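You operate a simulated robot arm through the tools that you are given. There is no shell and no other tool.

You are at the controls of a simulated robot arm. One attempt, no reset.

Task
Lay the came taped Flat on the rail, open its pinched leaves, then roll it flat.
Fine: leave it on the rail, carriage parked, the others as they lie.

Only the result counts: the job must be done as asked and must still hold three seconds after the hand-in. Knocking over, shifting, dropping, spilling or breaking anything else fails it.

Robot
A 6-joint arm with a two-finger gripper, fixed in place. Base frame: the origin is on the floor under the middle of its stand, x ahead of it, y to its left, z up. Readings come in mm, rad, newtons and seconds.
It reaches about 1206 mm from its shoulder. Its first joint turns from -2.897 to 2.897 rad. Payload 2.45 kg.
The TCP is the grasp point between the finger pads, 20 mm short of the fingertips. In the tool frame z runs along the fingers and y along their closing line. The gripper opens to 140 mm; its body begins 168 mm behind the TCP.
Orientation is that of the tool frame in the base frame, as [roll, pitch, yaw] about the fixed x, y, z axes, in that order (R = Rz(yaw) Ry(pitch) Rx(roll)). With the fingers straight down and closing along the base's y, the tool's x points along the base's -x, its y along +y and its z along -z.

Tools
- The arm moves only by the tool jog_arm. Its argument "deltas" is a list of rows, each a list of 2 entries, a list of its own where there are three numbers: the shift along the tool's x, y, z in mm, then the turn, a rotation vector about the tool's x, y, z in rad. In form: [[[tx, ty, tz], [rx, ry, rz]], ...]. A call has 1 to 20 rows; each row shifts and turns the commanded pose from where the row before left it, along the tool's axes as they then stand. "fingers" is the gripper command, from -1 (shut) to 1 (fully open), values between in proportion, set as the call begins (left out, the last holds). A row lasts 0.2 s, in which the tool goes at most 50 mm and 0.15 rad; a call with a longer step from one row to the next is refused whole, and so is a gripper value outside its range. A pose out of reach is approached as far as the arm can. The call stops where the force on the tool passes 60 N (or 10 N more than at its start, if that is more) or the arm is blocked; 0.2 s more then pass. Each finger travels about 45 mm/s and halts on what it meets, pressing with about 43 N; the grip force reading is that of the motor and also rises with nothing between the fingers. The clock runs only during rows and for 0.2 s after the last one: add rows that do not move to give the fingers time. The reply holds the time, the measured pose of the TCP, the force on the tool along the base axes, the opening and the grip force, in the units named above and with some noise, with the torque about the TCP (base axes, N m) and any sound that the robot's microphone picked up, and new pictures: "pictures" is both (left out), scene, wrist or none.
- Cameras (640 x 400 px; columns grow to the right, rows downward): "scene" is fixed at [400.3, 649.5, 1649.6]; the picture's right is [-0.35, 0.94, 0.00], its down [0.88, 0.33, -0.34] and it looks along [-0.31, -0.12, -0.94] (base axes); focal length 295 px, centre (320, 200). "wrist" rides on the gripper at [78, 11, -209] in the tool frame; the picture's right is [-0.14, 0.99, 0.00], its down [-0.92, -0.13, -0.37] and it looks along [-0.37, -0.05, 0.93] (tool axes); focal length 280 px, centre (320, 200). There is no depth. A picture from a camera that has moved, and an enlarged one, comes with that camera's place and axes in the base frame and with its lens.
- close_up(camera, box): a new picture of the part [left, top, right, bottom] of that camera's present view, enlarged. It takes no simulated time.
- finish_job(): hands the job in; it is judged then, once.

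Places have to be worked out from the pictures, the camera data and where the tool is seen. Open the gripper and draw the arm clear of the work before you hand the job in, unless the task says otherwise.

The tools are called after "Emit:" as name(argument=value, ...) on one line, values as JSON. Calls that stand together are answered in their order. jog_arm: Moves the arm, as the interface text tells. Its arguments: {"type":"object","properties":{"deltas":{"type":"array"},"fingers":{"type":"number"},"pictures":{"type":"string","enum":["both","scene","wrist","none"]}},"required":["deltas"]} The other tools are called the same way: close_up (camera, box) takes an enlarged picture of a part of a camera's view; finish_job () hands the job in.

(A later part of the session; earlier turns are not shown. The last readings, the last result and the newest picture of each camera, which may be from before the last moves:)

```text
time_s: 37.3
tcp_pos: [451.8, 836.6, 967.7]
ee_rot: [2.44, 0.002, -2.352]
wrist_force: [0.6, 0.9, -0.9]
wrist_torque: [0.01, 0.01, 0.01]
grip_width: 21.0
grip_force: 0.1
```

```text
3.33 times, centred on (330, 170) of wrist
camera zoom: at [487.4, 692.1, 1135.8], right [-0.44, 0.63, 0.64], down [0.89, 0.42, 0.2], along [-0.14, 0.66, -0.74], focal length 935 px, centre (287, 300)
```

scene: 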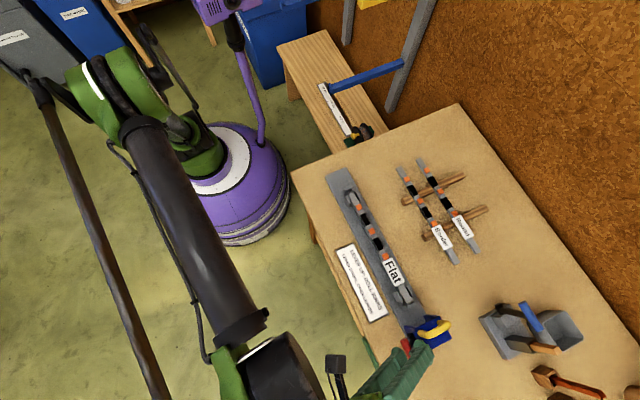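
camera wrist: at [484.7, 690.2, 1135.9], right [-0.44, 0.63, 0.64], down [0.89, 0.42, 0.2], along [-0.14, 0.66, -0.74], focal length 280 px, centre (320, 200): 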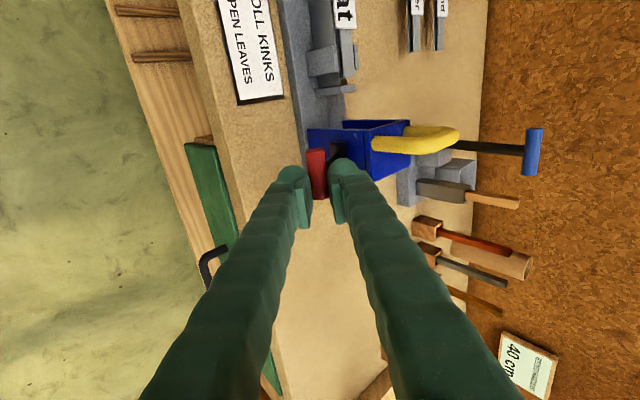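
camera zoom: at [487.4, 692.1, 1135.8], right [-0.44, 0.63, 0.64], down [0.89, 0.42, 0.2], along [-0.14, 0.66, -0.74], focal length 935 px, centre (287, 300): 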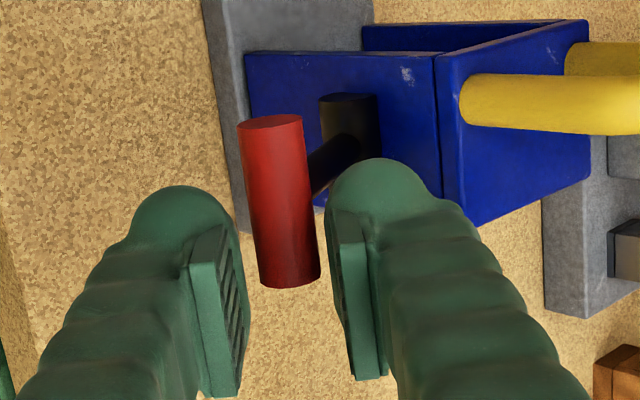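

The lever holds its position when released, so it is friction-held. The arm joins the knob at u≈890. I'll shift 2 mm more, re-grip, and continue the arc to about horizontal.

Emit:
jog_arm(deltas=[[[-2, 0, 0], [0, 0, 0]], [[0, 0, 0], [0, 0, 0]]], pictures="none")

Emit:
jog_arm(deltas=[[[0, 0, 0], [0, 0, 0]], [[0, 0, 0], [0, 0, 0]], [[0, 0, 0], [0, 0, 0]], [[0, -3.4, 1.9], [0, 0, 0]], [[0, -3.4, 1.9], [0, 0, 0]], [[0, -3.3, 1.9], [0, 0, 0]], [[0, 0, 0], [0, 0, 0]]], fingers=-1, pictures="none")

```text
time_s: 37.9
tcp_pos: [454.5, 838.1, 969.0]
ee_rot: [2.441, 0.003, -2.353]
wrist_force: [-0.6, 0.2, -0.2]
wrist_torque: [0.03, 0.01, 0.04]
grip_width: 21.1
grip_force: 0.1
```

```text
time_s: 39.5
tcp_pos: [456.8, 834.7, 960.0]
ee_rot: [2.441, 0.003, -2.353]
wrist_force: [6.5, -9.2, 4.7]
wrist_torque: [-0.32, 0.28, -0.25]
grip_width: 12.0
grip_force: 38.4
```

The grip width has shrunk to 12 mm, which suggests the knob is slipping toward the pad ends. I'll open slightly, advance about 6 mm along the tool axis for a deeper hold, and look.

Emit:
jog_arm(deltas=[[[0, 0, 0], [0, 0, 0]], [[0, 0, 0], [0, 0, 0]], [[0, 0, 3], [0, 0, 0]], [[0, 0, 3], [0, 0, 0]], [[0, 0, 0], [0, 0, 0]]], fingers=-0.7, pictures="wrist")

Emit:
close_up(camera="wrist", box=[250, 110, 410, 230])

Emit:
close_up(camera="scene", box=[360, 280, 480, 390])

```text
time_s: 40.7
tcp_pos: [453.9, 839.4, 954.3]
ee_rot: [2.438, 0.001, -2.352]
wrist_force: [0.5, 0.6, 1.0]
wrist_torque: [0.0, 0.01, 0.01]
grip_width: 21.0
grip_force: 0.0
camera wrist: at [488.5, 693.5, 1120.0], right [-0.44, 0.63, 0.64], down [0.89, 0.42, 0.2], along [-0.14, 0.66, -0.74], focal length 280 px, centre (320, 200)
```

wrist: 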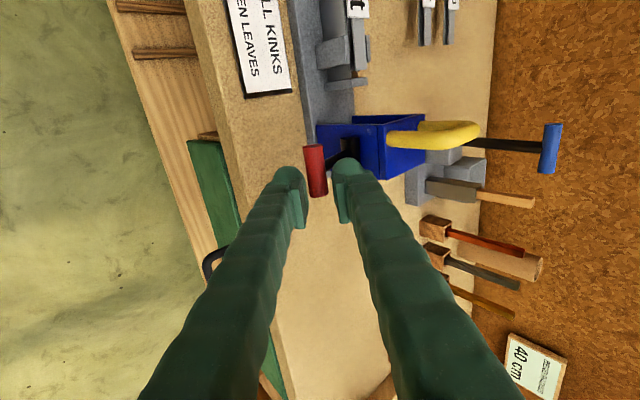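

```text
3.33 times, centred on (330, 170) of wrist
camera zoom: at [488.5, 693.5, 1120.0], right [-0.44, 0.63, 0.64], down [0.89, 0.42, 0.2], along [-0.14, 0.66, -0.74], focal length 935 px, centre (287, 300)
```

zoom: 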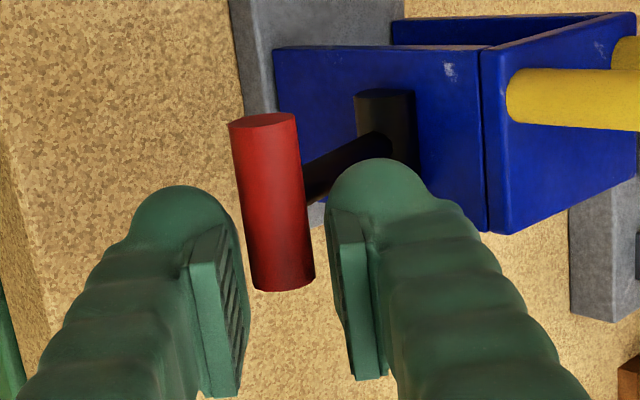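

```text
3.64 times, centred on (420, 335) of scene
camera zoom: at [400.3, 649.5, 1649.6], right [-0.35, 0.94, 0.0], down [0.88, 0.33, -0.34], along [-0.31, -0.12, -0.94], focal length 1071 px, centre (-44, -291)
```

zoom: 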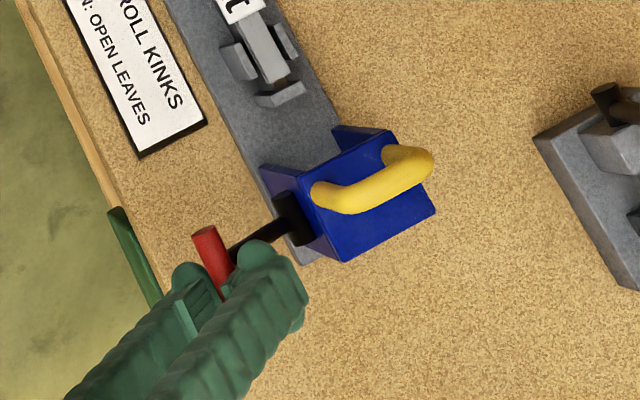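

The knob is again well between the pads, at the same relative depth as the first good grip. I'll re-grip and continue to horizontal.

Emit:
jog_arm(deltas=[[[0, 0, 0], [0, 0, 0]], [[0, 0, 0], [0, 0, 0]], [[0, 0, 0], [0, 0, 0]]], fingers=-1, pictures="none")

Emit:
jog_arm(deltas=[[[0, -3, 3], [0, 0, 0]], [[0, -3, 3], [0, 0, 0]], [[0, -3, 3], [0, 0, 0]], [[0, 0, 0], [0, 0, 0]]], pictures="none")

```text
time_s: 41.5
tcp_pos: [454.2, 837.5, 954.5]
ee_rot: [2.439, 0.002, -2.354]
wrist_force: [0.6, -0.2, 0.3]
wrist_torque: [-0.21, 0.25, -0.42]
grip_width: 14.4
grip_force: 41.0
```

```text
time_s: 42.5
tcp_pos: [455.8, 835.7, 942.0]
ee_rot: [2.439, 0.003, -2.353]
wrist_force: [7.5, -4.1, 16.4]
wrist_torque: [0.1, 1.3, -0.27]
grip_width: 14.8
grip_force: 40.8
```

Grip is solid (14.8 mm) with moderate force. I'll continue downward past horizontal.

Emit:
jog_arm(deltas=[[[0, -2, 3.0], [0, 0, 0]], [[0, -2, 3.0], [0, 0, 0]], [[0, -1.9, 3.1], [0, 0, 0]], [[0, -1.8, 3.1], [0, 0, 0]], [[0, 0, 0], [0, 0, 0]]], pictures="wrist")

Emit:
close_up(camera="wrist", box=[250, 110, 410, 230])

Emit:
close_up(camera="scene", box=[360, 280, 480, 390])

```text
time_s: 43.7
tcp_pos: [451.5, 838.5, 928.1]
ee_rot: [2.438, 0.004, -2.352]
wrist_force: [0.7, 3.8, 44.4]
wrist_torque: [-0.26, 0.46, -0.14]
grip_width: 11.4
grip_force: 38.5
camera wrist: at [485.7, 693.4, 1094.4], right [-0.44, 0.63, 0.64], down [0.89, 0.42, 0.2], along [-0.14, 0.66, -0.74], focal length 280 px, centre (320, 200)
```

wrist: 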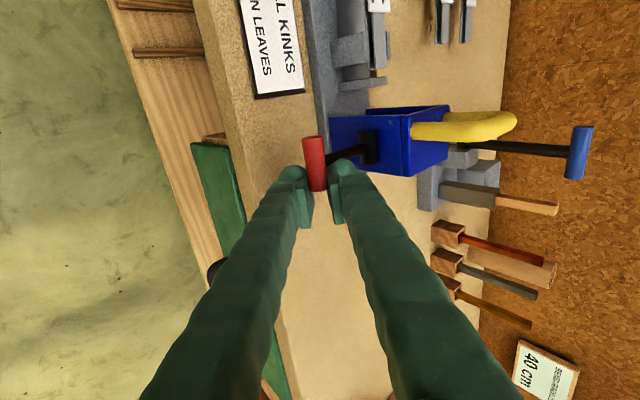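

```text
3.33 times, centred on (330, 170) of wrist
camera zoom: at [485.7, 693.4, 1094.4], right [-0.44, 0.63, 0.64], down [0.89, 0.42, 0.2], along [-0.14, 0.66, -0.74], focal length 935 px, centre (287, 300)
```

zoom: 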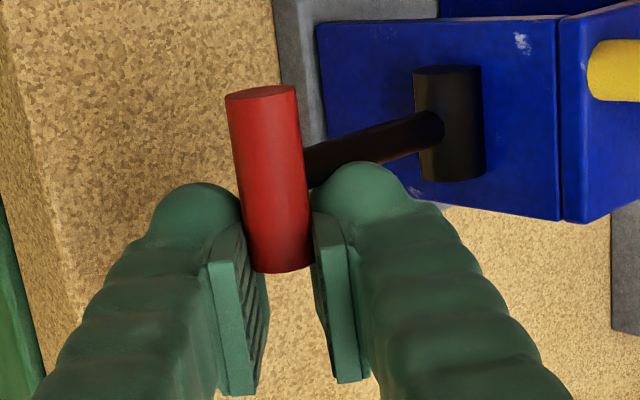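

```text
3.64 times, centred on (420, 335) of scene
camera zoom: at [400.3, 649.5, 1649.6], right [-0.35, 0.94, 0.0], down [0.88, 0.33, -0.34], along [-0.31, -0.12, -0.94], focal length 1071 px, centre (-44, -291)
```

zoom: 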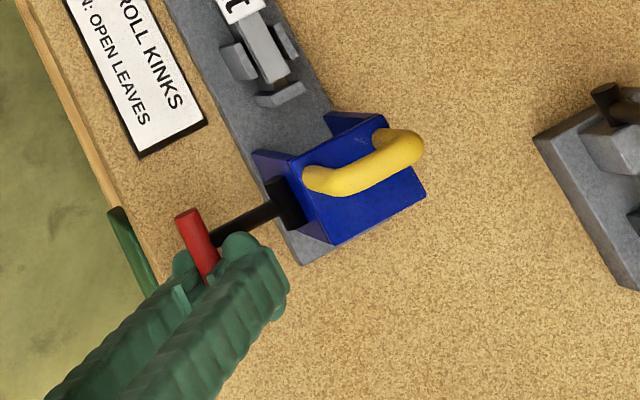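

The lever is now below horizontal (about −20°), but the finger tip rode against the lever arm. The carriage crept about 8 mm toward −u, so the knob is held only at its end. I'll release and back off along the tool axis, then re-evaluate.

Emit:
jog_arm(deltas=[[[0, 0, 0], [0, 0, 0]], [[0, 0, 0], [0, 0, 0]], [[0, 0, 0], [0, 0, 0]], [[0, 0, -15], [0, 0, 0]], [[0, 0, -20], [0, 0, 0]], [[0, 0, -20], [0, 0, 0]], [[0, 0, 0], [0, 0, 0]]], fingers=-0.55, pictures="both")

Emit:
close_up(camera="wrist", box=[250, 100, 410, 220])

Emit:
close_up(camera="scene", box=[360, 280, 480, 390])

```text
time_s: 45.3
tcp_pos: [476.3, 812.7, 968.8]
ee_rot: [2.441, 0.004, -2.352]
wrist_force: [-0.5, -0.3, -0.4]
wrist_torque: [0.02, -0.01, 0.01]
grip_width: 31.6
grip_force: 0.0
camera wrist: at [512.2, 668.2, 1135.7], right [-0.44, 0.63, 0.64], down [0.89, 0.42, 0.2], along [-0.14, 0.66, -0.74], focal length 280 px, centre (320, 200)
```

scene: 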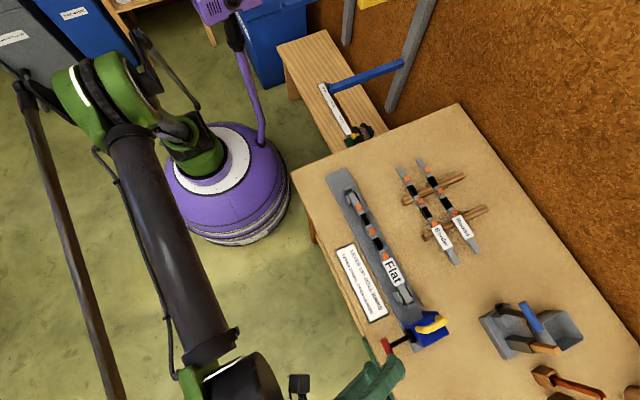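
wrist: 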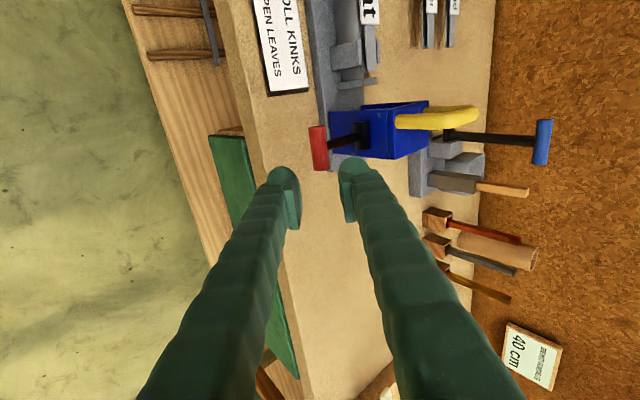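

```text
3.33 times, centred on (330, 160) of wrist
camera zoom: at [512.2, 668.2, 1135.7], right [-0.44, 0.63, 0.64], down [0.89, 0.42, 0.2], along [-0.14, 0.66, -0.74], focal length 935 px, centre (287, 333)
```

zoom: 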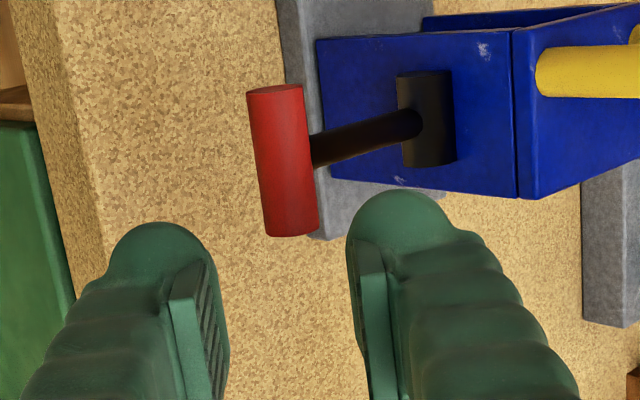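

```text
3.64 times, centred on (420, 335) of scene
camera zoom: at [400.3, 649.5, 1649.6], right [-0.35, 0.94, 0.0], down [0.88, 0.33, -0.34], along [-0.31, -0.12, -0.94], focal length 1071 px, centre (-44, -291)
```

zoom: 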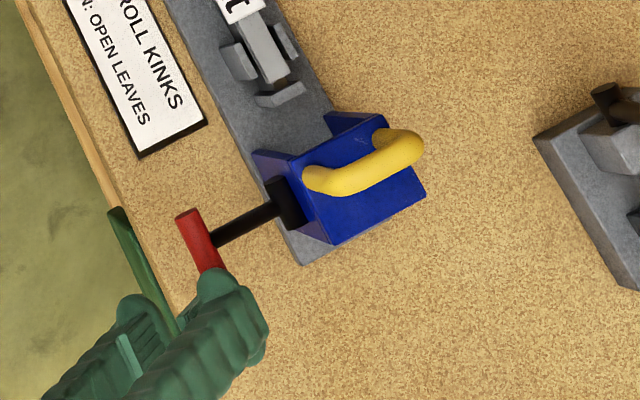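

The lever rests about 10–15° below horizontal, at knob v≈277, z≈926. I'll close the fingers fully and line the tips up just above the knob from the front-top, then push it down with the closed tips.

Emit:
jog_arm(deltas=[[[0, 0, 0], [0, 0, 0]], [[10.7, 0.8, 0], [0, 0, 0]], [[10.8, 0.9, 0], [0, 0, 0]], [[0, 0, 12], [0, 0, 0]], [[0, 0, 10], [0, 0, 0]], [[0, 0, 5], [0, 0, 0]], [[0, 0, 0], [0, 0, 0]]], fingers=-1, pictures="both")

Emit:
close_up(camera="wrist", box=[250, 100, 410, 220])

Emit:
close_up(camera="scene", box=[360, 280, 480, 390])

```text
time_s: 46.9
tcp_pos: [450.9, 811.7, 948.0]
ee_rot: [2.441, 0.001, -2.351]
wrist_force: [1.3, -0.6, 1.6]
wrist_torque: [-0.03, -0.01, 0.02]
grip_width: 0.1
grip_force: 29.7
camera wrist: at [485.0, 667.8, 1114.8], right [-0.44, 0.63, 0.64], down [0.89, 0.42, 0.2], along [-0.14, 0.66, -0.74], focal length 280 px, centre (320, 200)
```

scene: 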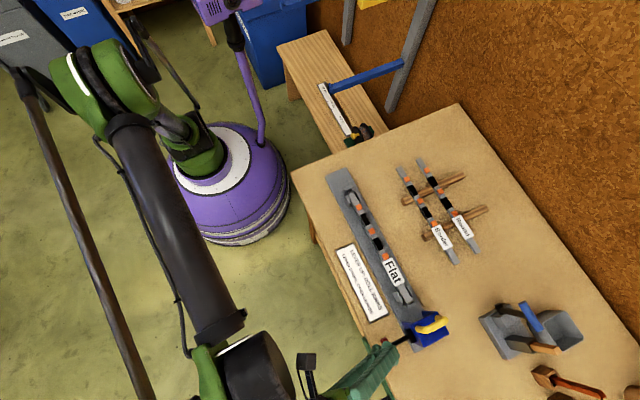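
wrist: 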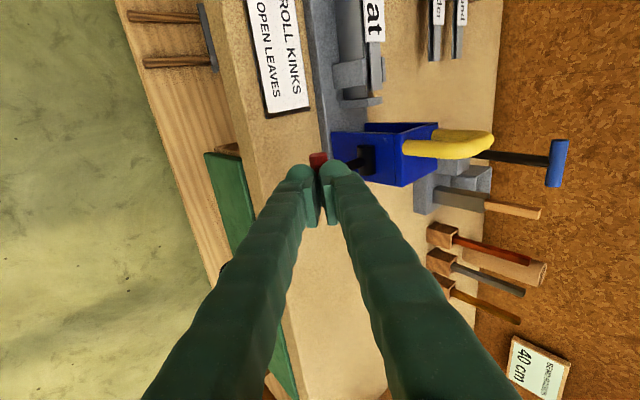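

```text
3.33 times, centred on (330, 160) of wrist
camera zoom: at [485.0, 667.8, 1114.8], right [-0.44, 0.63, 0.64], down [0.89, 0.42, 0.2], along [-0.14, 0.66, -0.74], focal length 935 px, centre (287, 333)
```

zoom: 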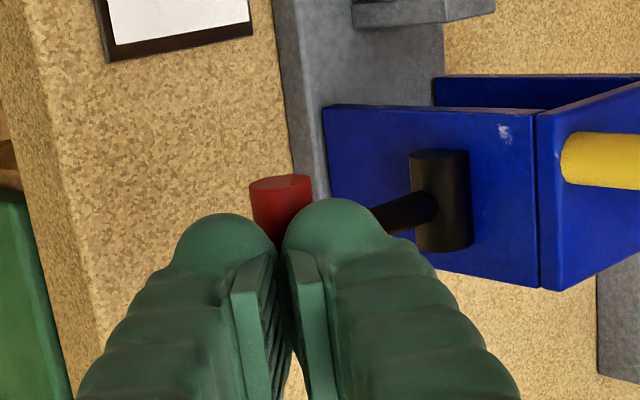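

```text
3.64 times, centred on (420, 335) of scene
camera zoom: at [400.3, 649.5, 1649.6], right [-0.35, 0.94, 0.0], down [0.88, 0.33, -0.34], along [-0.31, -0.12, -0.94], focal length 1071 px, centre (-44, -291)
```

zoom: 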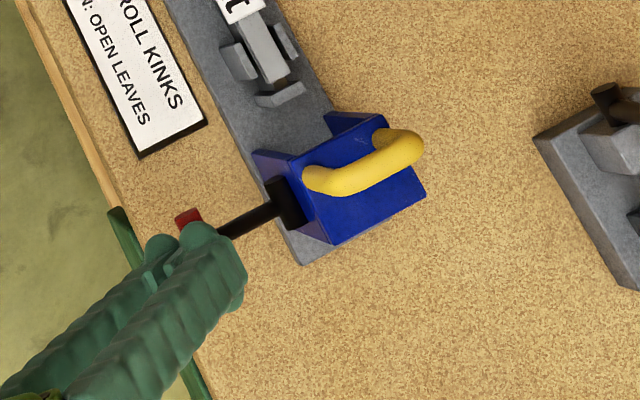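

The closed tips sit just above the knob. I'll push down along the arc in small steps and watch the reaction force.

Emit:
jog_arm(deltas=[[[0, 1.0, 3], [0, 0, 0]], [[0, -1, 4], [0, 0, 0]], [[0, -1, 4], [0, 0, 0]], [[0, -1, 4], [0, 0, 0]], [[0, 0, 0], [0, 0, 0]]], pictures="none")

Emit:
close_up(camera="scene", box=[360, 280, 480, 390])

Emit:
close_up(camera="wrist", box=[250, 100, 410, 220])

```text
time_s: 47.6
tcp_pos: [446.2, 812.4, 946.8]
ee_rot: [2.437, 0.004, -2.356]
wrist_force: [21.2, -19.7, 40.2]
wrist_torque: [-0.2, 0.53, 0.25]
grip_width: 6.1
grip_force: 30.1
stopped in row 3: the force on the tool passed its limit at 67 N (the readings are from after the stop); the commanded pose is now the measured one
```

```text
3.64 times, centred on (420, 335) of scene
camera zoom: at [400.3, 649.5, 1649.6], right [-0.35, 0.94, 0.0], down [0.88, 0.33, -0.34], along [-0.31, -0.12, -0.94], focal length 1071 px, centre (-44, -291)
```

zoom: 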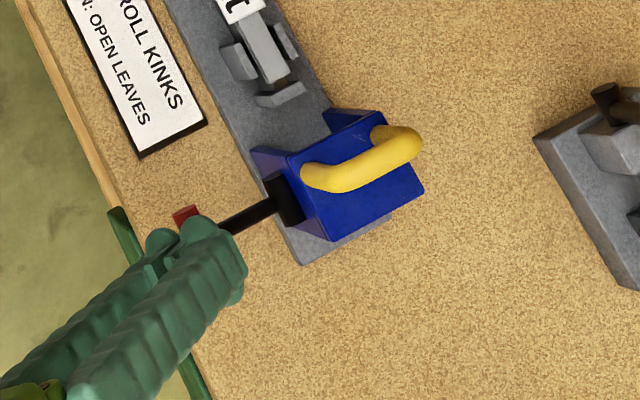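

```text
3.33 times, centred on (330, 160) of wrist
camera zoom: at [481.7, 666.8, 1112.6], right [-0.44, 0.63, 0.64], down [0.89, 0.41, 0.2], along [-0.14, 0.66, -0.74], focal length 935 px, centre (287, 333)
```

zoom: 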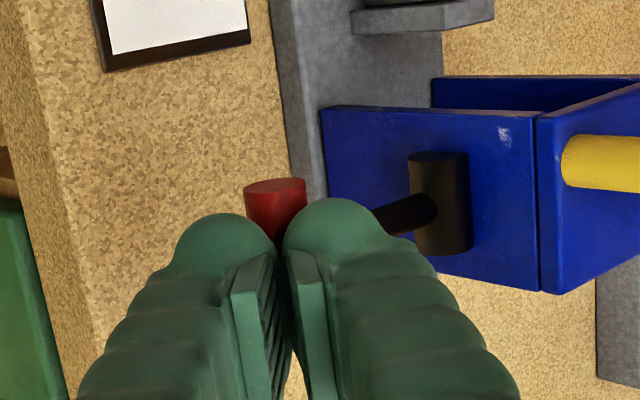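

The lever did not move under about 60 N, so it appears to be at its lower stop. I'll back off along the tool axis and look at where the lever rests.

Emit:
jog_arm(deltas=[[[0, 0, -10], [0, 0, 0]], [[0, 0, -25], [0, 0, 0]], [[0, 0, -35], [0, 0, 0]], [[20, 0, -30], [0, 0, 0]], [[0, 0, 0], [0, 0, 0]]], fingers=-0.5, pictures="both")

Emit:
close_up(camera="wrist", box=[270, 100, 400, 200])

Emit:
close_up(camera="scene", box=[370, 290, 460, 370])

```text
time_s: 48.9
tcp_pos: [478.8, 754.7, 1021.8]
ee_rot: [2.439, 0.002, -2.352]
wrist_force: [-0.4, 0.0, -0.3]
wrist_torque: [0.02, -0.03, 0.01]
grip_width: 35.1
grip_force: 0.0
camera wrist: at [512.9, 609.9, 1186.5], right [-0.44, 0.63, 0.64], down [0.89, 0.42, 0.2], along [-0.14, 0.66, -0.74], focal length 280 px, centre (320, 200)
```

scene: 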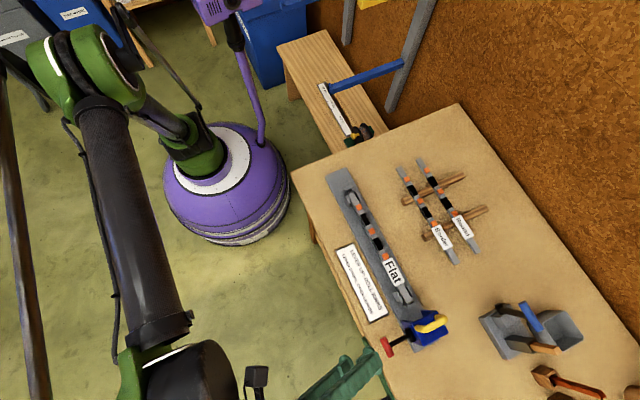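
wrist: 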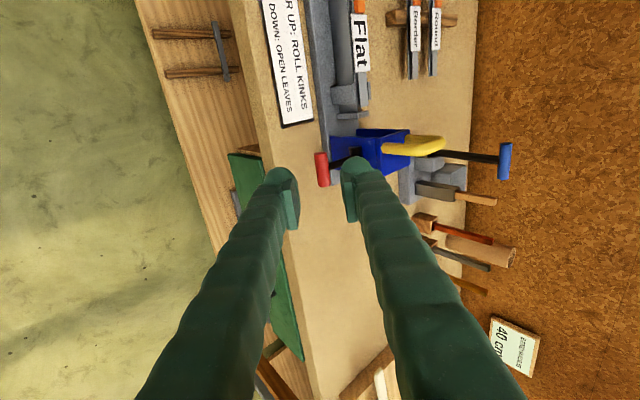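

```text
4.00 times, centred on (335, 150) of wrist
camera zoom: at [512.9, 609.9, 1186.5], right [-0.44, 0.63, 0.64], down [0.89, 0.42, 0.2], along [-0.14, 0.66, -0.74], focal length 1122 px, centre (260, 400)
```

zoom: 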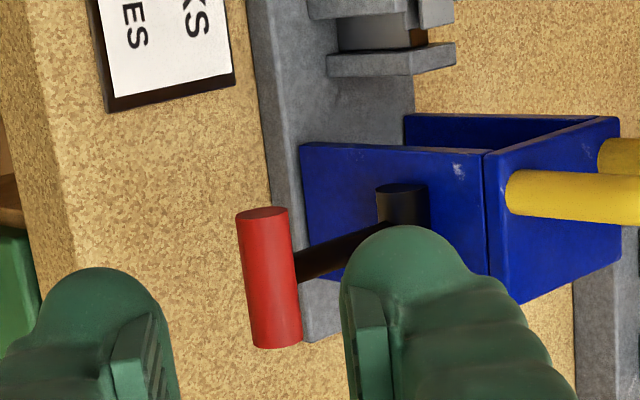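

```text
5.00 times, centred on (415, 330) of scene
camera zoom: at [400.3, 649.5, 1649.6], right [-0.35, 0.94, 0.0], down [0.88, 0.33, -0.34], along [-0.31, -0.12, -0.94], focal length 1473 px, centre (-155, -450)
```

zoom: 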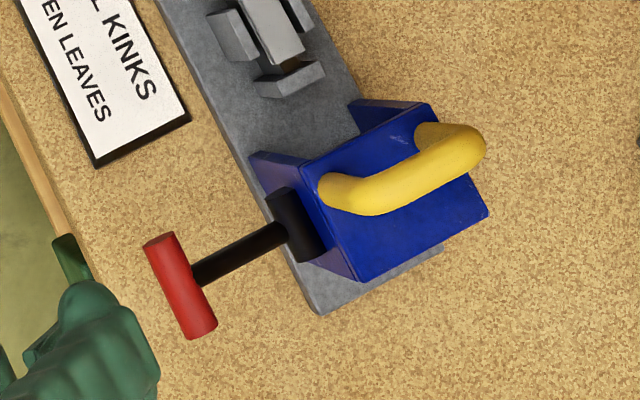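

The lever now rests roughly horizontal against its lower stop, which is lever down (open leaves), and the carriage has crept 8 mm. Next I'll set the gripper vertical and turned 90°, so the fingers close along the rail direction and can hold the yellow handle.

Emit:
jog_arm(deltas=[[[0, 0, -40], [0, 0, 0]], [[0, 0, -30], [0, 0, 0]], [[0, 0, 0], [0.14, 0, 0]], [[0, 0, 0], [0.14, 0, 0]], [[0, 0, 0], [0.14, 0, 0]], [[0, 0, 0], [0.14, 0, 0]], [[0, 0, 0], [0.142, 0, 0]], [[0, 0, 0], [0, 0, 0.1432]], [[0, 0, 0], [0, 0, 0.1432]], [[0, 0, 0], [0, 0, 0.1432]], [[0, 0, 0], [0, 0, 0.1432]], [[0, 0, 0], [0, 0, 0.1432]], [[0, 0, 0], [0, 0, 0.1432]], [[0, 0, 0], [0, 0, 0.1432]], [[0, 0, 0], [0, 0, 0.1432]], [[0, 0, 0], [0, 0, 0.1432]], [[0, 0, 0], [0, 0, 0.1432]], [[0, 0, 0], [0, 0, 0.1432]], [[0, 0, 0], [0, 0, 0]]], fingers=-0.3, pictures="both")

```text
time_s: 52.9
tcp_pos: [508.2, 722.9, 1073.4]
ee_rot: [3.139, -0.002, 2.355]
wrist_force: [0.1, 0.0, -0.1]
wrist_torque: [0.0, -0.02, 0.0]
grip_width: 48.9
grip_force: 0.0
camera wrist: at [461.1, 786.0, 1282.1], right [0.8, 0.6, 0.0], down [0.56, -0.74, 0.37], along [0.22, -0.29, -0.93], focal length 280 px, centre (320, 200)
```

scene: 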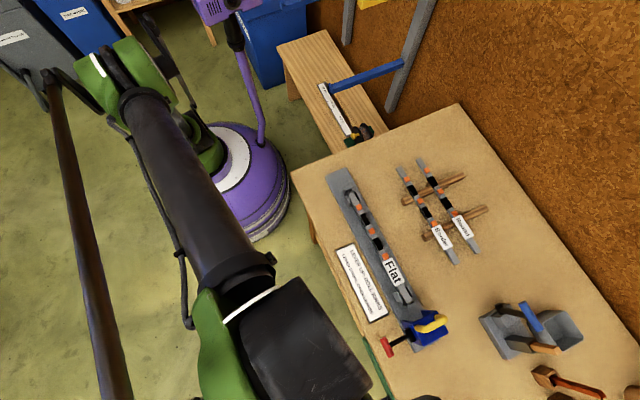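
wrist: 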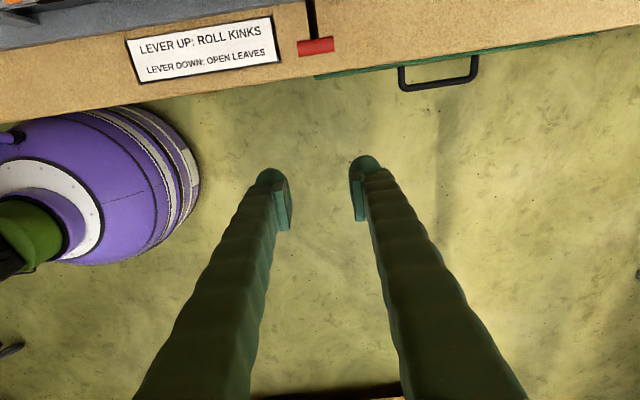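

Orientation is now vertical with fingers closing along the rail. I'll move over the handle (v≈369) at z≈1090 and look.

Emit:
jog_arm(deltas=[[[0, 0, -17], [0, 0, 0]], [[43.4, 0, 0], [0, 0, 0]], [[43.4, 0, 0], [0, 0, 0]], [[43.4, 0, 0], [0, 0, 0]], [[43.4, 0, 0], [0, 0, 0]], [[43.4, 0, 0], [0, 0, 0]], [[0, 0, 0], [0, 0, 0]], [[0, 0, 0], [0, 0, 0]]], fingers=-0.4, pictures="both")

Emit:
close_up(camera="wrist", box=[230, 100, 410, 235])

Emit:
close_up(camera="wrist", box=[0, 0, 260, 160])

```text
time_s: 54.6
tcp_pos: [355.7, 874.3, 1089.2]
ee_rot: [3.141, -0.001, 2.356]
wrist_force: [-0.8, 0.3, -1.0]
wrist_torque: [0.01, -0.03, -0.02]
grip_width: 41.7
grip_force: 0.1
camera wrist: at [309.9, 937.7, 1298.4], right [0.8, 0.6, 0.0], down [0.56, -0.74, 0.37], along [0.22, -0.29, -0.93], focal length 280 px, centre (320, 200)
```

scene: 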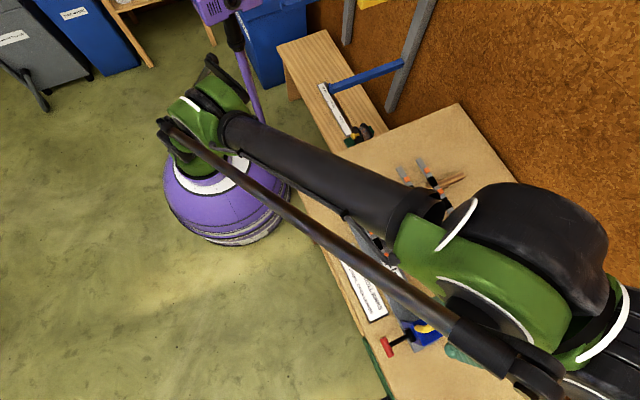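
wrist: 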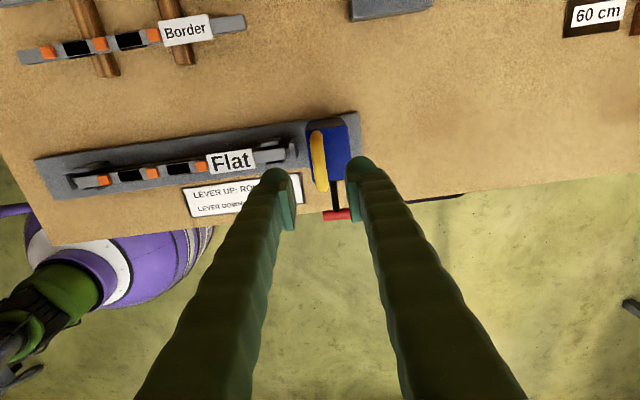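

```text
2.96 times, centred on (320, 168) of wrist
camera zoom: at [309.9, 937.7, 1298.4], right [0.8, 0.6, 0.0], down [0.56, -0.74, 0.37], along [0.22, -0.29, -0.93], focal length 831 px, centre (320, 296)
```

zoom: 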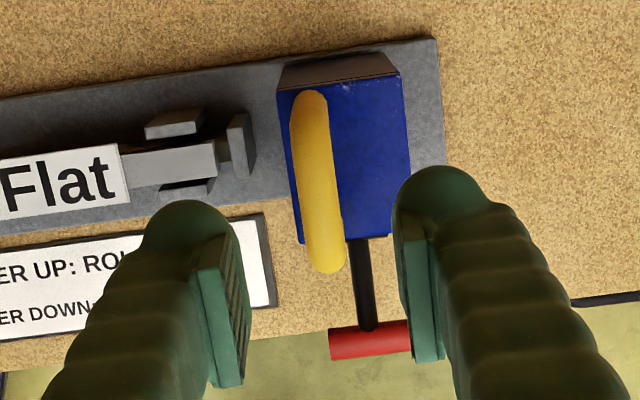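

```text
2.46 times, centred on (130, 80) of wrist
camera zoom: at [309.9, 937.7, 1298.4], right [0.8, 0.6, 0.0], down [0.56, -0.74, 0.37], along [0.22, -0.29, -0.93], focal length 690 px, centre (788, 495)
```

zoom: 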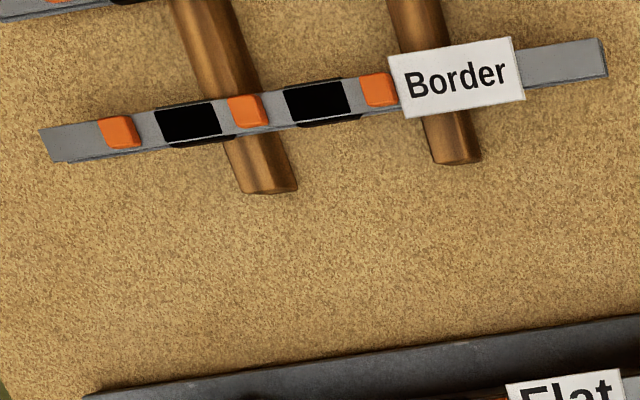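

The handle crossbar is right below, at u≈873, v≈373, z≈1021. I'll adjust +3.5 mm in u and +6 mm in v, then descend to straddle it.

Emit:
jog_arm(deltas=[[[6, 3.5, 0], [0, 0, 0]], [[0, 0, 20], [0, 0, 0]], [[0, 0, 20], [0, 0, 0]], [[0, 0, 15], [0, 0, 0]], [[0, 0, 14], [0, 0, 0]], [[0, 0, 0], [0, 0, 0]], [[0, 0, 0], [0, 0, 0]]], pictures="wrist")

Emit:
close_up(camera="wrist", box=[230, 100, 410, 235])

```text
time_s: 56.2
tcp_pos: [354.3, 881.7, 1019.4]
ee_rot: [3.14, -0.002, 2.357]
wrist_force: [-0.2, -0.4, 0.5]
wrist_torque: [0.01, -0.01, 0.0]
grip_width: 42.0
grip_force: 0.0
camera wrist: at [306.6, 945.2, 1229.9], right [0.8, 0.6, 0.0], down [0.56, -0.74, 0.37], along [0.22, -0.29, -0.93], focal length 280 px, centre (320, 200)
```

wrist: 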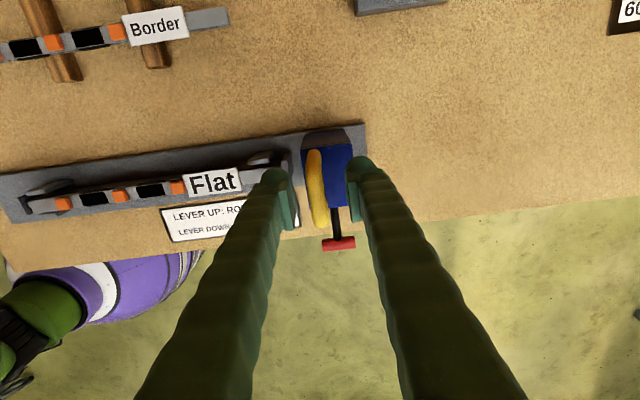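

```text
2.96 times, centred on (320, 168) of wrist
camera zoom: at [306.6, 945.2, 1229.9], right [0.8, 0.6, 0.0], down [0.56, -0.74, 0.37], along [0.22, -0.29, -0.93], focal length 831 px, centre (320, 296)
```

zoom: 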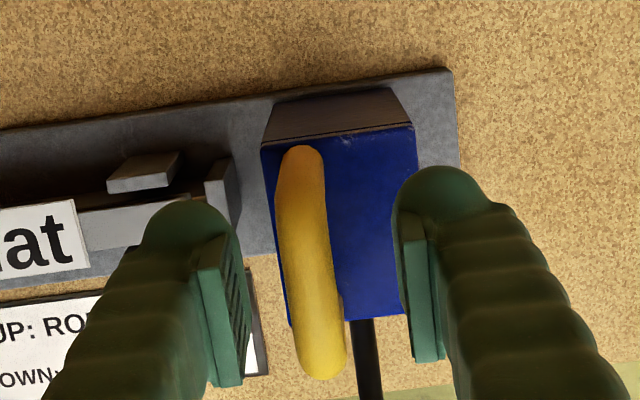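

The crossbar sits between the pads. I'll close on it.

Emit:
jog_arm(deltas=[[[0, 0, 0], [0, 0, 0]], [[0, 0, 0], [0, 0, 0]], [[0, 0, 0], [0, 0, 0]], [[0, 0, 0], [0, 0, 0]], [[0, 0, 0], [0, 0, 0]]], fingers=-1, pictures="wrist")

Emit:
close_up(camera="wrist", box=[230, 100, 410, 235])

```text
time_s: 57.5
tcp_pos: [354.4, 883.6, 1020.1]
ee_rot: [3.14, -0.001, 2.356]
wrist_force: [-0.1, 0.5, -2.3]
wrist_torque: [0.05, 0.06, 0.0]
grip_width: 10.8
grip_force: 38.0
camera wrist: at [306.6, 945.3, 1229.8], right [0.8, 0.6, 0.0], down [0.56, -0.74, 0.37], along [0.22, -0.29, -0.93], focal length 280 px, centre (320, 200)
```

wrist: 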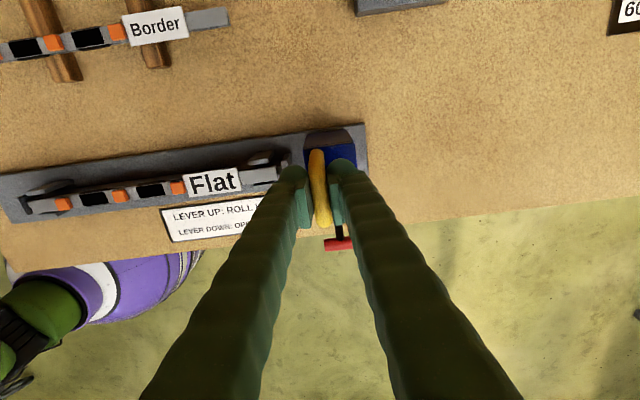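

```text
2.96 times, centred on (320, 168) of wrist
camera zoom: at [306.6, 945.3, 1229.8], right [0.8, 0.6, 0.0], down [0.56, -0.74, 0.37], along [0.22, -0.29, -0.93], focal length 831 px, centre (320, 296)
```

zoom: 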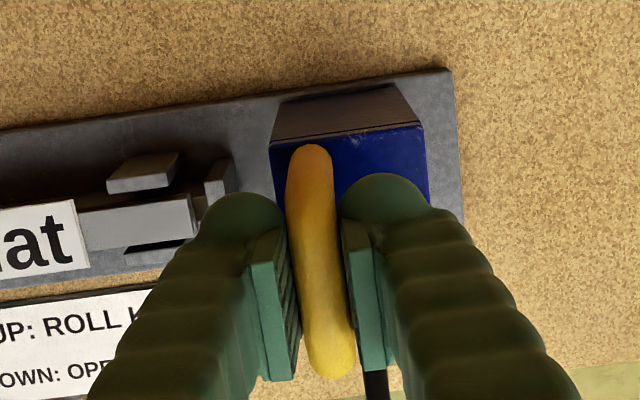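

The carriage handle is gripped (10.8 mm). I'll start the lever-down pass by sliding toward −u in small steps, checking the force.

Emit:
jog_arm(deltas=[[[0, -6, 0], [0, 0, 0]], [[0, -8, 0], [0, 0, 0]], [[0, -8, 0], [0, 0, 0]], [[0, -8, 0], [0, 0, 0]], [[0, 0, 0], [0, 0, 0]]], pictures="both")

Emit:
close_up(camera="wrist", box=[230, 100, 410, 235])

```text
time_s: 58.6
tcp_pos: [335.1, 861.4, 1020.1]
ee_rot: [3.14, 0.0, 2.353]
wrist_force: [6.5, -3.9, -5.0]
wrist_torque: [-0.17, -0.16, -0.01]
grip_width: 10.6
grip_force: 38.1
camera wrist: at [286.5, 925.2, 1229.7], right [0.8, 0.6, 0.0], down [0.56, -0.74, 0.37], along [0.22, -0.29, -0.93], focal length 280 px, centre (320, 200)
```

scene: 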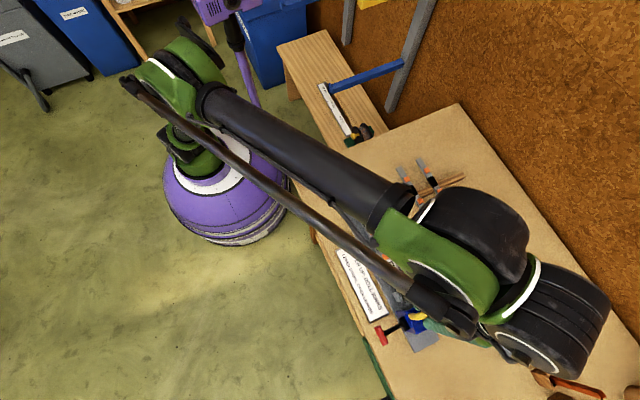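
wrist: 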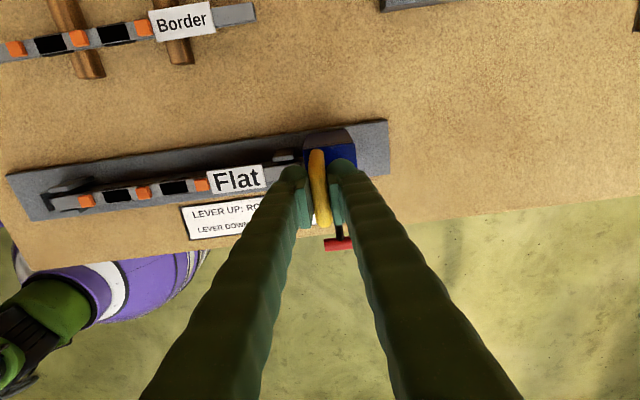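

```text
2.96 times, centred on (320, 168) of wrist
camera zoom: at [286.5, 925.2, 1229.7], right [0.8, 0.6, 0.0], down [0.56, -0.74, 0.37], along [0.22, -0.29, -0.93], focal length 831 px, centre (320, 296)
```

zoom: 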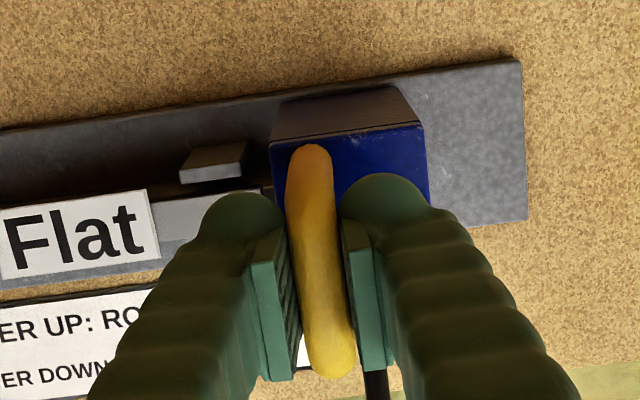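

The carriage slides easily (about 2 N along the rail) and the lever stays down. I'll continue over the came, 100 mm at a time.

Emit:
jog_arm(deltas=[[[0, -10, 0], [0, 0, 0]], [[0, -10, 0], [0, 0, 0]], [[0, -10, 0], [0, 0, 0]], [[0, -10, 0], [0, 0, 0]], [[0, -10, 0], [0, 0, 0]], [[0, -10, 0], [0, 0, 0]], [[0, -10, 0], [0, 0, 0]], [[0, -10, 0], [0, 0, 0]], [[0, -10, 0], [0, 0, 0]], [[0, -10, 0], [0, 0, 0]], [[0, 0, 0], [0, 0, 0]]], pictures="wrist")

Emit:
close_up(camera="wrist", box=[130, 100, 430, 260])

```text
time_s: 61.0
tcp_pos: [263.5, 790.8, 1020.4]
ee_rot: [3.141, -0.002, 2.354]
wrist_force: [13.8, -12.9, -18.6]
wrist_torque: [-0.28, -0.26, -0.01]
grip_width: 10.5
grip_force: 38.6
camera wrist: at [216.2, 854.9, 1229.7], right [0.8, 0.6, 0.0], down [0.56, -0.74, 0.37], along [0.22, -0.29, -0.93], focal length 280 px, centre (320, 200)
```

wrist: 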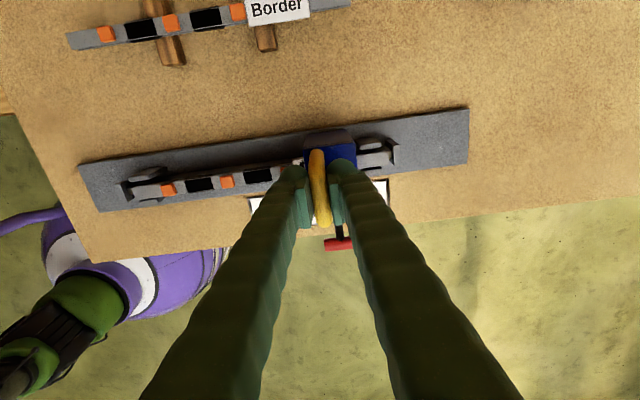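

```text
2.13 times, centred on (280, 180) of wrist
camera zoom: at [216.2, 854.9, 1229.7], right [0.8, 0.6, 0.0], down [0.56, -0.74, 0.37], along [0.22, -0.29, -0.93], focal length 598 px, centre (405, 243)
```

zoom: 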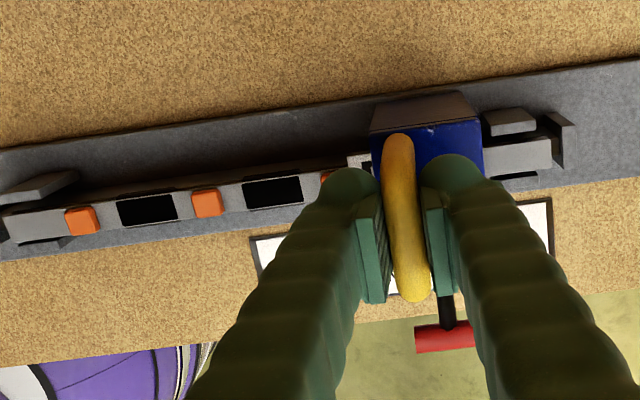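

The pass is going well, but side (−19 N) and downward (−19 N) loads have built up from a small misalignment. I'll relieve them with ~1.2 mm corrections and check.

Emit:
jog_arm(deltas=[[[-1.2, 0, 1.2], [0, 0, 0]], [[0, 0, 0], [0, 0, 0]]], pictures="none")

```text
time_s: 61.6
tcp_pos: [263.1, 790.8, 1020.6]
ee_rot: [3.137, -0.003, 2.357]
wrist_force: [10.0, -7.0, 8.8]
wrist_torque: [0.08, 0.07, 0.02]
grip_width: 10.8
grip_force: 38.0
```

Emit:
jog_arm(deltas=[[[-1.5, 0, -0.3], [0, 0, 0]], [[0, -10, 0], [0, 0, 0]], [[0, -10, 0], [0, 0, 0]], [[0, -10, 0], [0, 0, 0]], [[0, -10, 0], [0, 0, 0]], [[0, -10, 0], [0, 0, 0]], [[0, 0, 0], [0, 0, 0]]], pictures="wrist")

Emit:
close_up(camera="wrist", box=[130, 80, 450, 250])

```text
time_s: 63.2
tcp_pos: [226.6, 755.2, 1020.2]
ee_rot: [3.139, -0.002, 2.355]
wrist_force: [-4.5, 7.4, -6.4]
wrist_torque: [0.16, 0.15, -0.04]
grip_width: 10.3
grip_force: 37.8
camera wrist: at [179.6, 818.2, 1229.2], right [0.8, 0.6, 0.0], down [0.56, -0.74, 0.37], along [0.22, -0.29, -0.93], focal length 280 px, centre (320, 200)
```

wrist: 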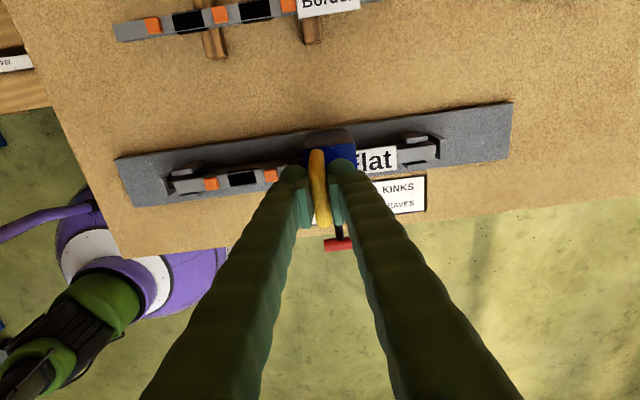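

```text
2.00 times, centred on (290, 165) of wrist
camera zoom: at [179.6, 818.2, 1229.2], right [0.8, 0.6, 0.0], down [0.56, -0.74, 0.37], along [0.22, -0.29, -0.93], focal length 561 px, centre (380, 270)
```

zoom: 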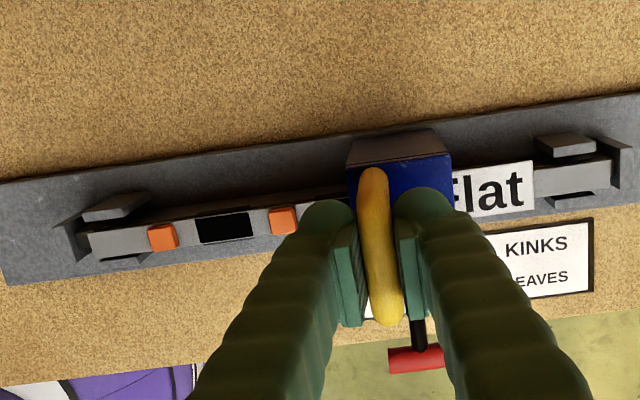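

Forces are small and the came stays put. I'll continue the pass.

Emit:
jog_arm(deltas=[[[0.8, -10, 0.3], [0, 0, 0]], [[0, -10, 0], [0, 0, 0]], [[0, -10, 0], [0, 0, 0]], [[0, -10, 0], [0, 0, 0]], [[0, -10, 0], [0, 0, 0]], [[0, -10, 0], [0, 0, 0]], [[0, -10, 0], [0, 0, 0]], [[0, 0, 0], [0, 0, 0]]], pictures="wrist")

Emit:
close_up(camera="wrist", box=[180, 80, 500, 250])

```text
time_s: 65.0
tcp_pos: [178.7, 707.2, 1019.3]
ee_rot: [3.141, 0.001, 2.357]
wrist_force: [-13.2, 13.3, -24.8]
wrist_torque: [0.05, 0.05, 0.05]
grip_width: 10.1
grip_force: 37.2
camera wrist: at [131.5, 769.2, 1228.8], right [0.8, 0.6, 0.0], down [0.56, -0.74, 0.37], along [0.22, -0.29, -0.93], focal length 280 px, centre (320, 200)
```

wrist: 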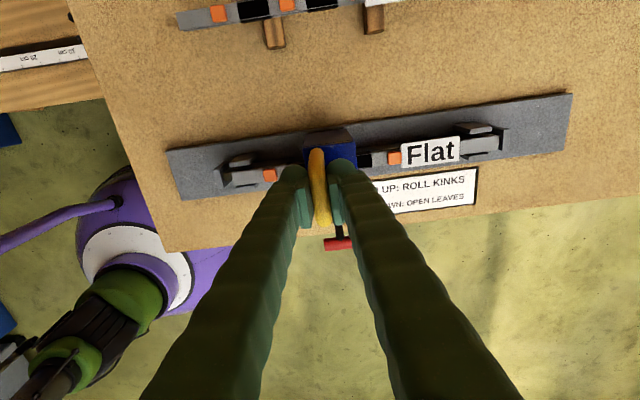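

```text
2.00 times, centred on (340, 165) of wrist
camera zoom: at [131.5, 769.2, 1228.8], right [0.8, 0.6, 0.0], down [0.56, -0.74, 0.37], along [0.22, -0.29, -0.93], focal length 561 px, centre (280, 270)
```

zoom: 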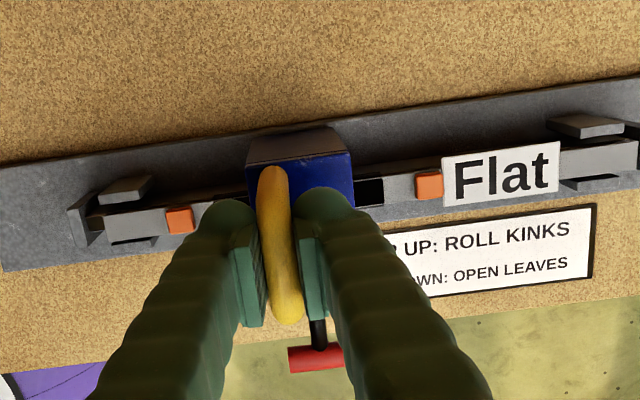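

There's a black band just visible behind the carriage. I'll relieve the built-up side and vertical loads, then zoom in on it.

Emit:
jog_arm(deltas=[[[2.0, 0, 1.0], [0, 0, 0]], [[0, 0, 0], [0, 0, 0]]], pictures="none")

Emit:
close_up(camera="wrist", box=[330, 110, 500, 200])

Emit:
close_up(camera="scene", box=[330, 170, 450, 330])

```text
time_s: 65.7
tcp_pos: [179.5, 706.5, 1019.8]
ee_rot: [3.139, 0.001, 2.354]
wrist_force: [-3.3, 6.7, 8.1]
wrist_torque: [-0.28, -0.29, 0.11]
grip_width: 10.1
grip_force: 37.3
```

```text
3.76 times, centred on (415, 155) of wrist
camera zoom: at [131.3, 768.9, 1228.8], right [0.8, 0.6, 0.0], down [0.56, -0.74, 0.37], along [0.22, -0.29, -0.93], focal length 1056 px, centre (-38, 369)
```

zoom: 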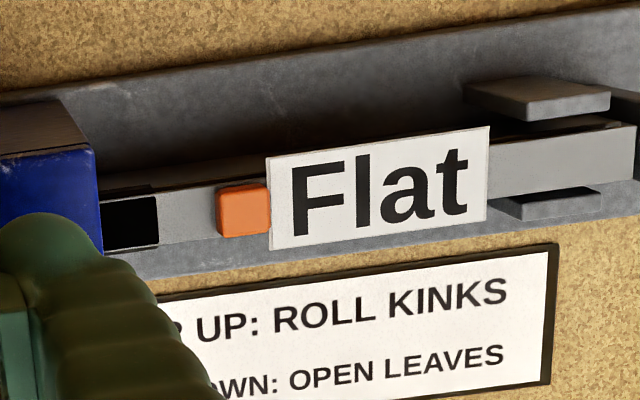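

```text
2.50 times, centred on (390, 250) of scene
camera zoom: at [400.3, 649.5, 1649.6], right [-0.35, 0.94, 0.0], down [0.88, 0.33, -0.34], along [-0.31, -0.12, -0.94], focal length 736 px, centre (145, 75)
```

zoom: 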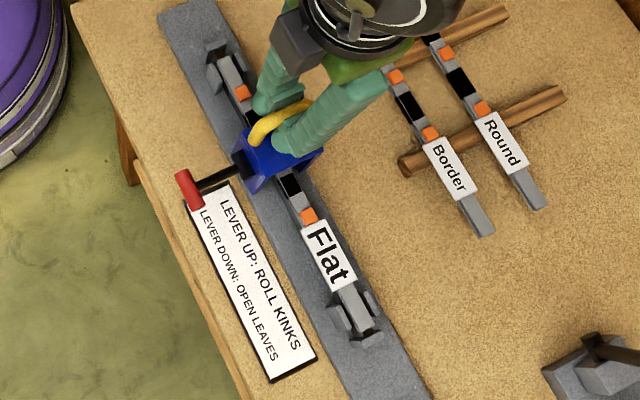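

The band still looks black on top, so I'll judge its state properly once the pass is complete. I'll continue to the far end of the rail.

Emit:
jog_arm(deltas=[[[0.6, -10, -0.2], [0, 0, 0]], [[0.2, -10, 0], [0, 0, 0]], [[0.2, -10, 0], [0, 0, 0]], [[0.2, -10, 0], [0, 0, 0]], [[0.2, -10, 0], [0, 0, 0]], [[0.2, -10, 0.2], [0, 0, 0]], [[0.2, -10, 0.2], [0, 0, 0]], [[0, 0, 0], [0, 0, 0]]], pictures="none")

```text
time_s: 67.5
tcp_pos: [128.1, 655.5, 1018.4]
ee_rot: [3.14, -0.002, 2.355]
wrist_force: [29.4, -30.6, -18.7]
wrist_torque: [-0.35, -0.33, 0.07]
grip_width: 10.4
grip_force: 37.8
```

A −42 N side load built up because my lateral correction was too large. I'll take it back out now.

Emit:
jog_arm(deltas=[[[-1.0, 0, 0.4], [0, 0, 0]], [[-0.6, 0, 0.3], [0, 0, 0]], [[0, 0, 0], [0, 0, 0]]], pictures="wrist")

Emit:
close_up(camera="wrist", box=[240, 80, 560, 250])

```text
time_s: 68.2
tcp_pos: [128.3, 657.2, 1017.7]
ee_rot: [3.137, -0.003, 2.357]
wrist_force: [25.3, -23.9, 9.2]
wrist_torque: [-0.03, -0.07, 0.06]
grip_width: 10.1
grip_force: 37.3
camera wrist: at [80.9, 719.3, 1228.4], right [0.8, 0.6, 0.0], down [0.56, -0.74, 0.37], along [0.22, -0.29, -0.93], focal length 280 px, centre (320, 200)
```

wrist: 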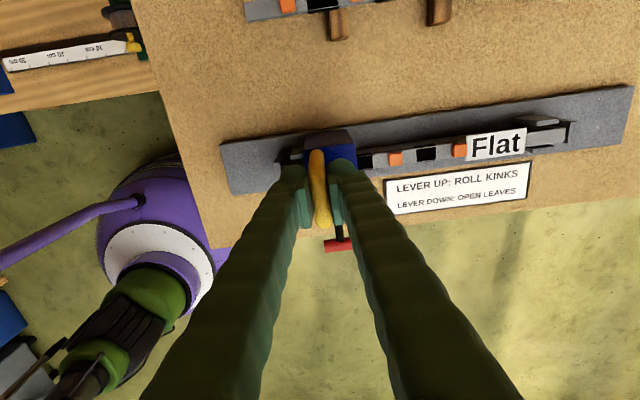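

```text
2.00 times, centred on (400, 165) of wrist
camera zoom: at [80.9, 719.3, 1228.4], right [0.8, 0.6, 0.0], down [0.56, -0.74, 0.37], along [0.22, -0.29, -0.93], focal length 561 px, centre (160, 270)
```

zoom: 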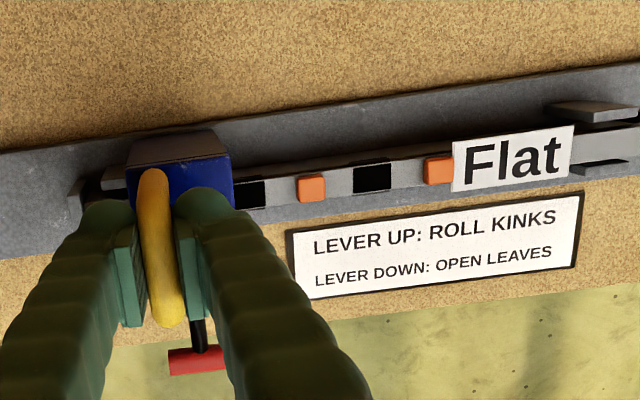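

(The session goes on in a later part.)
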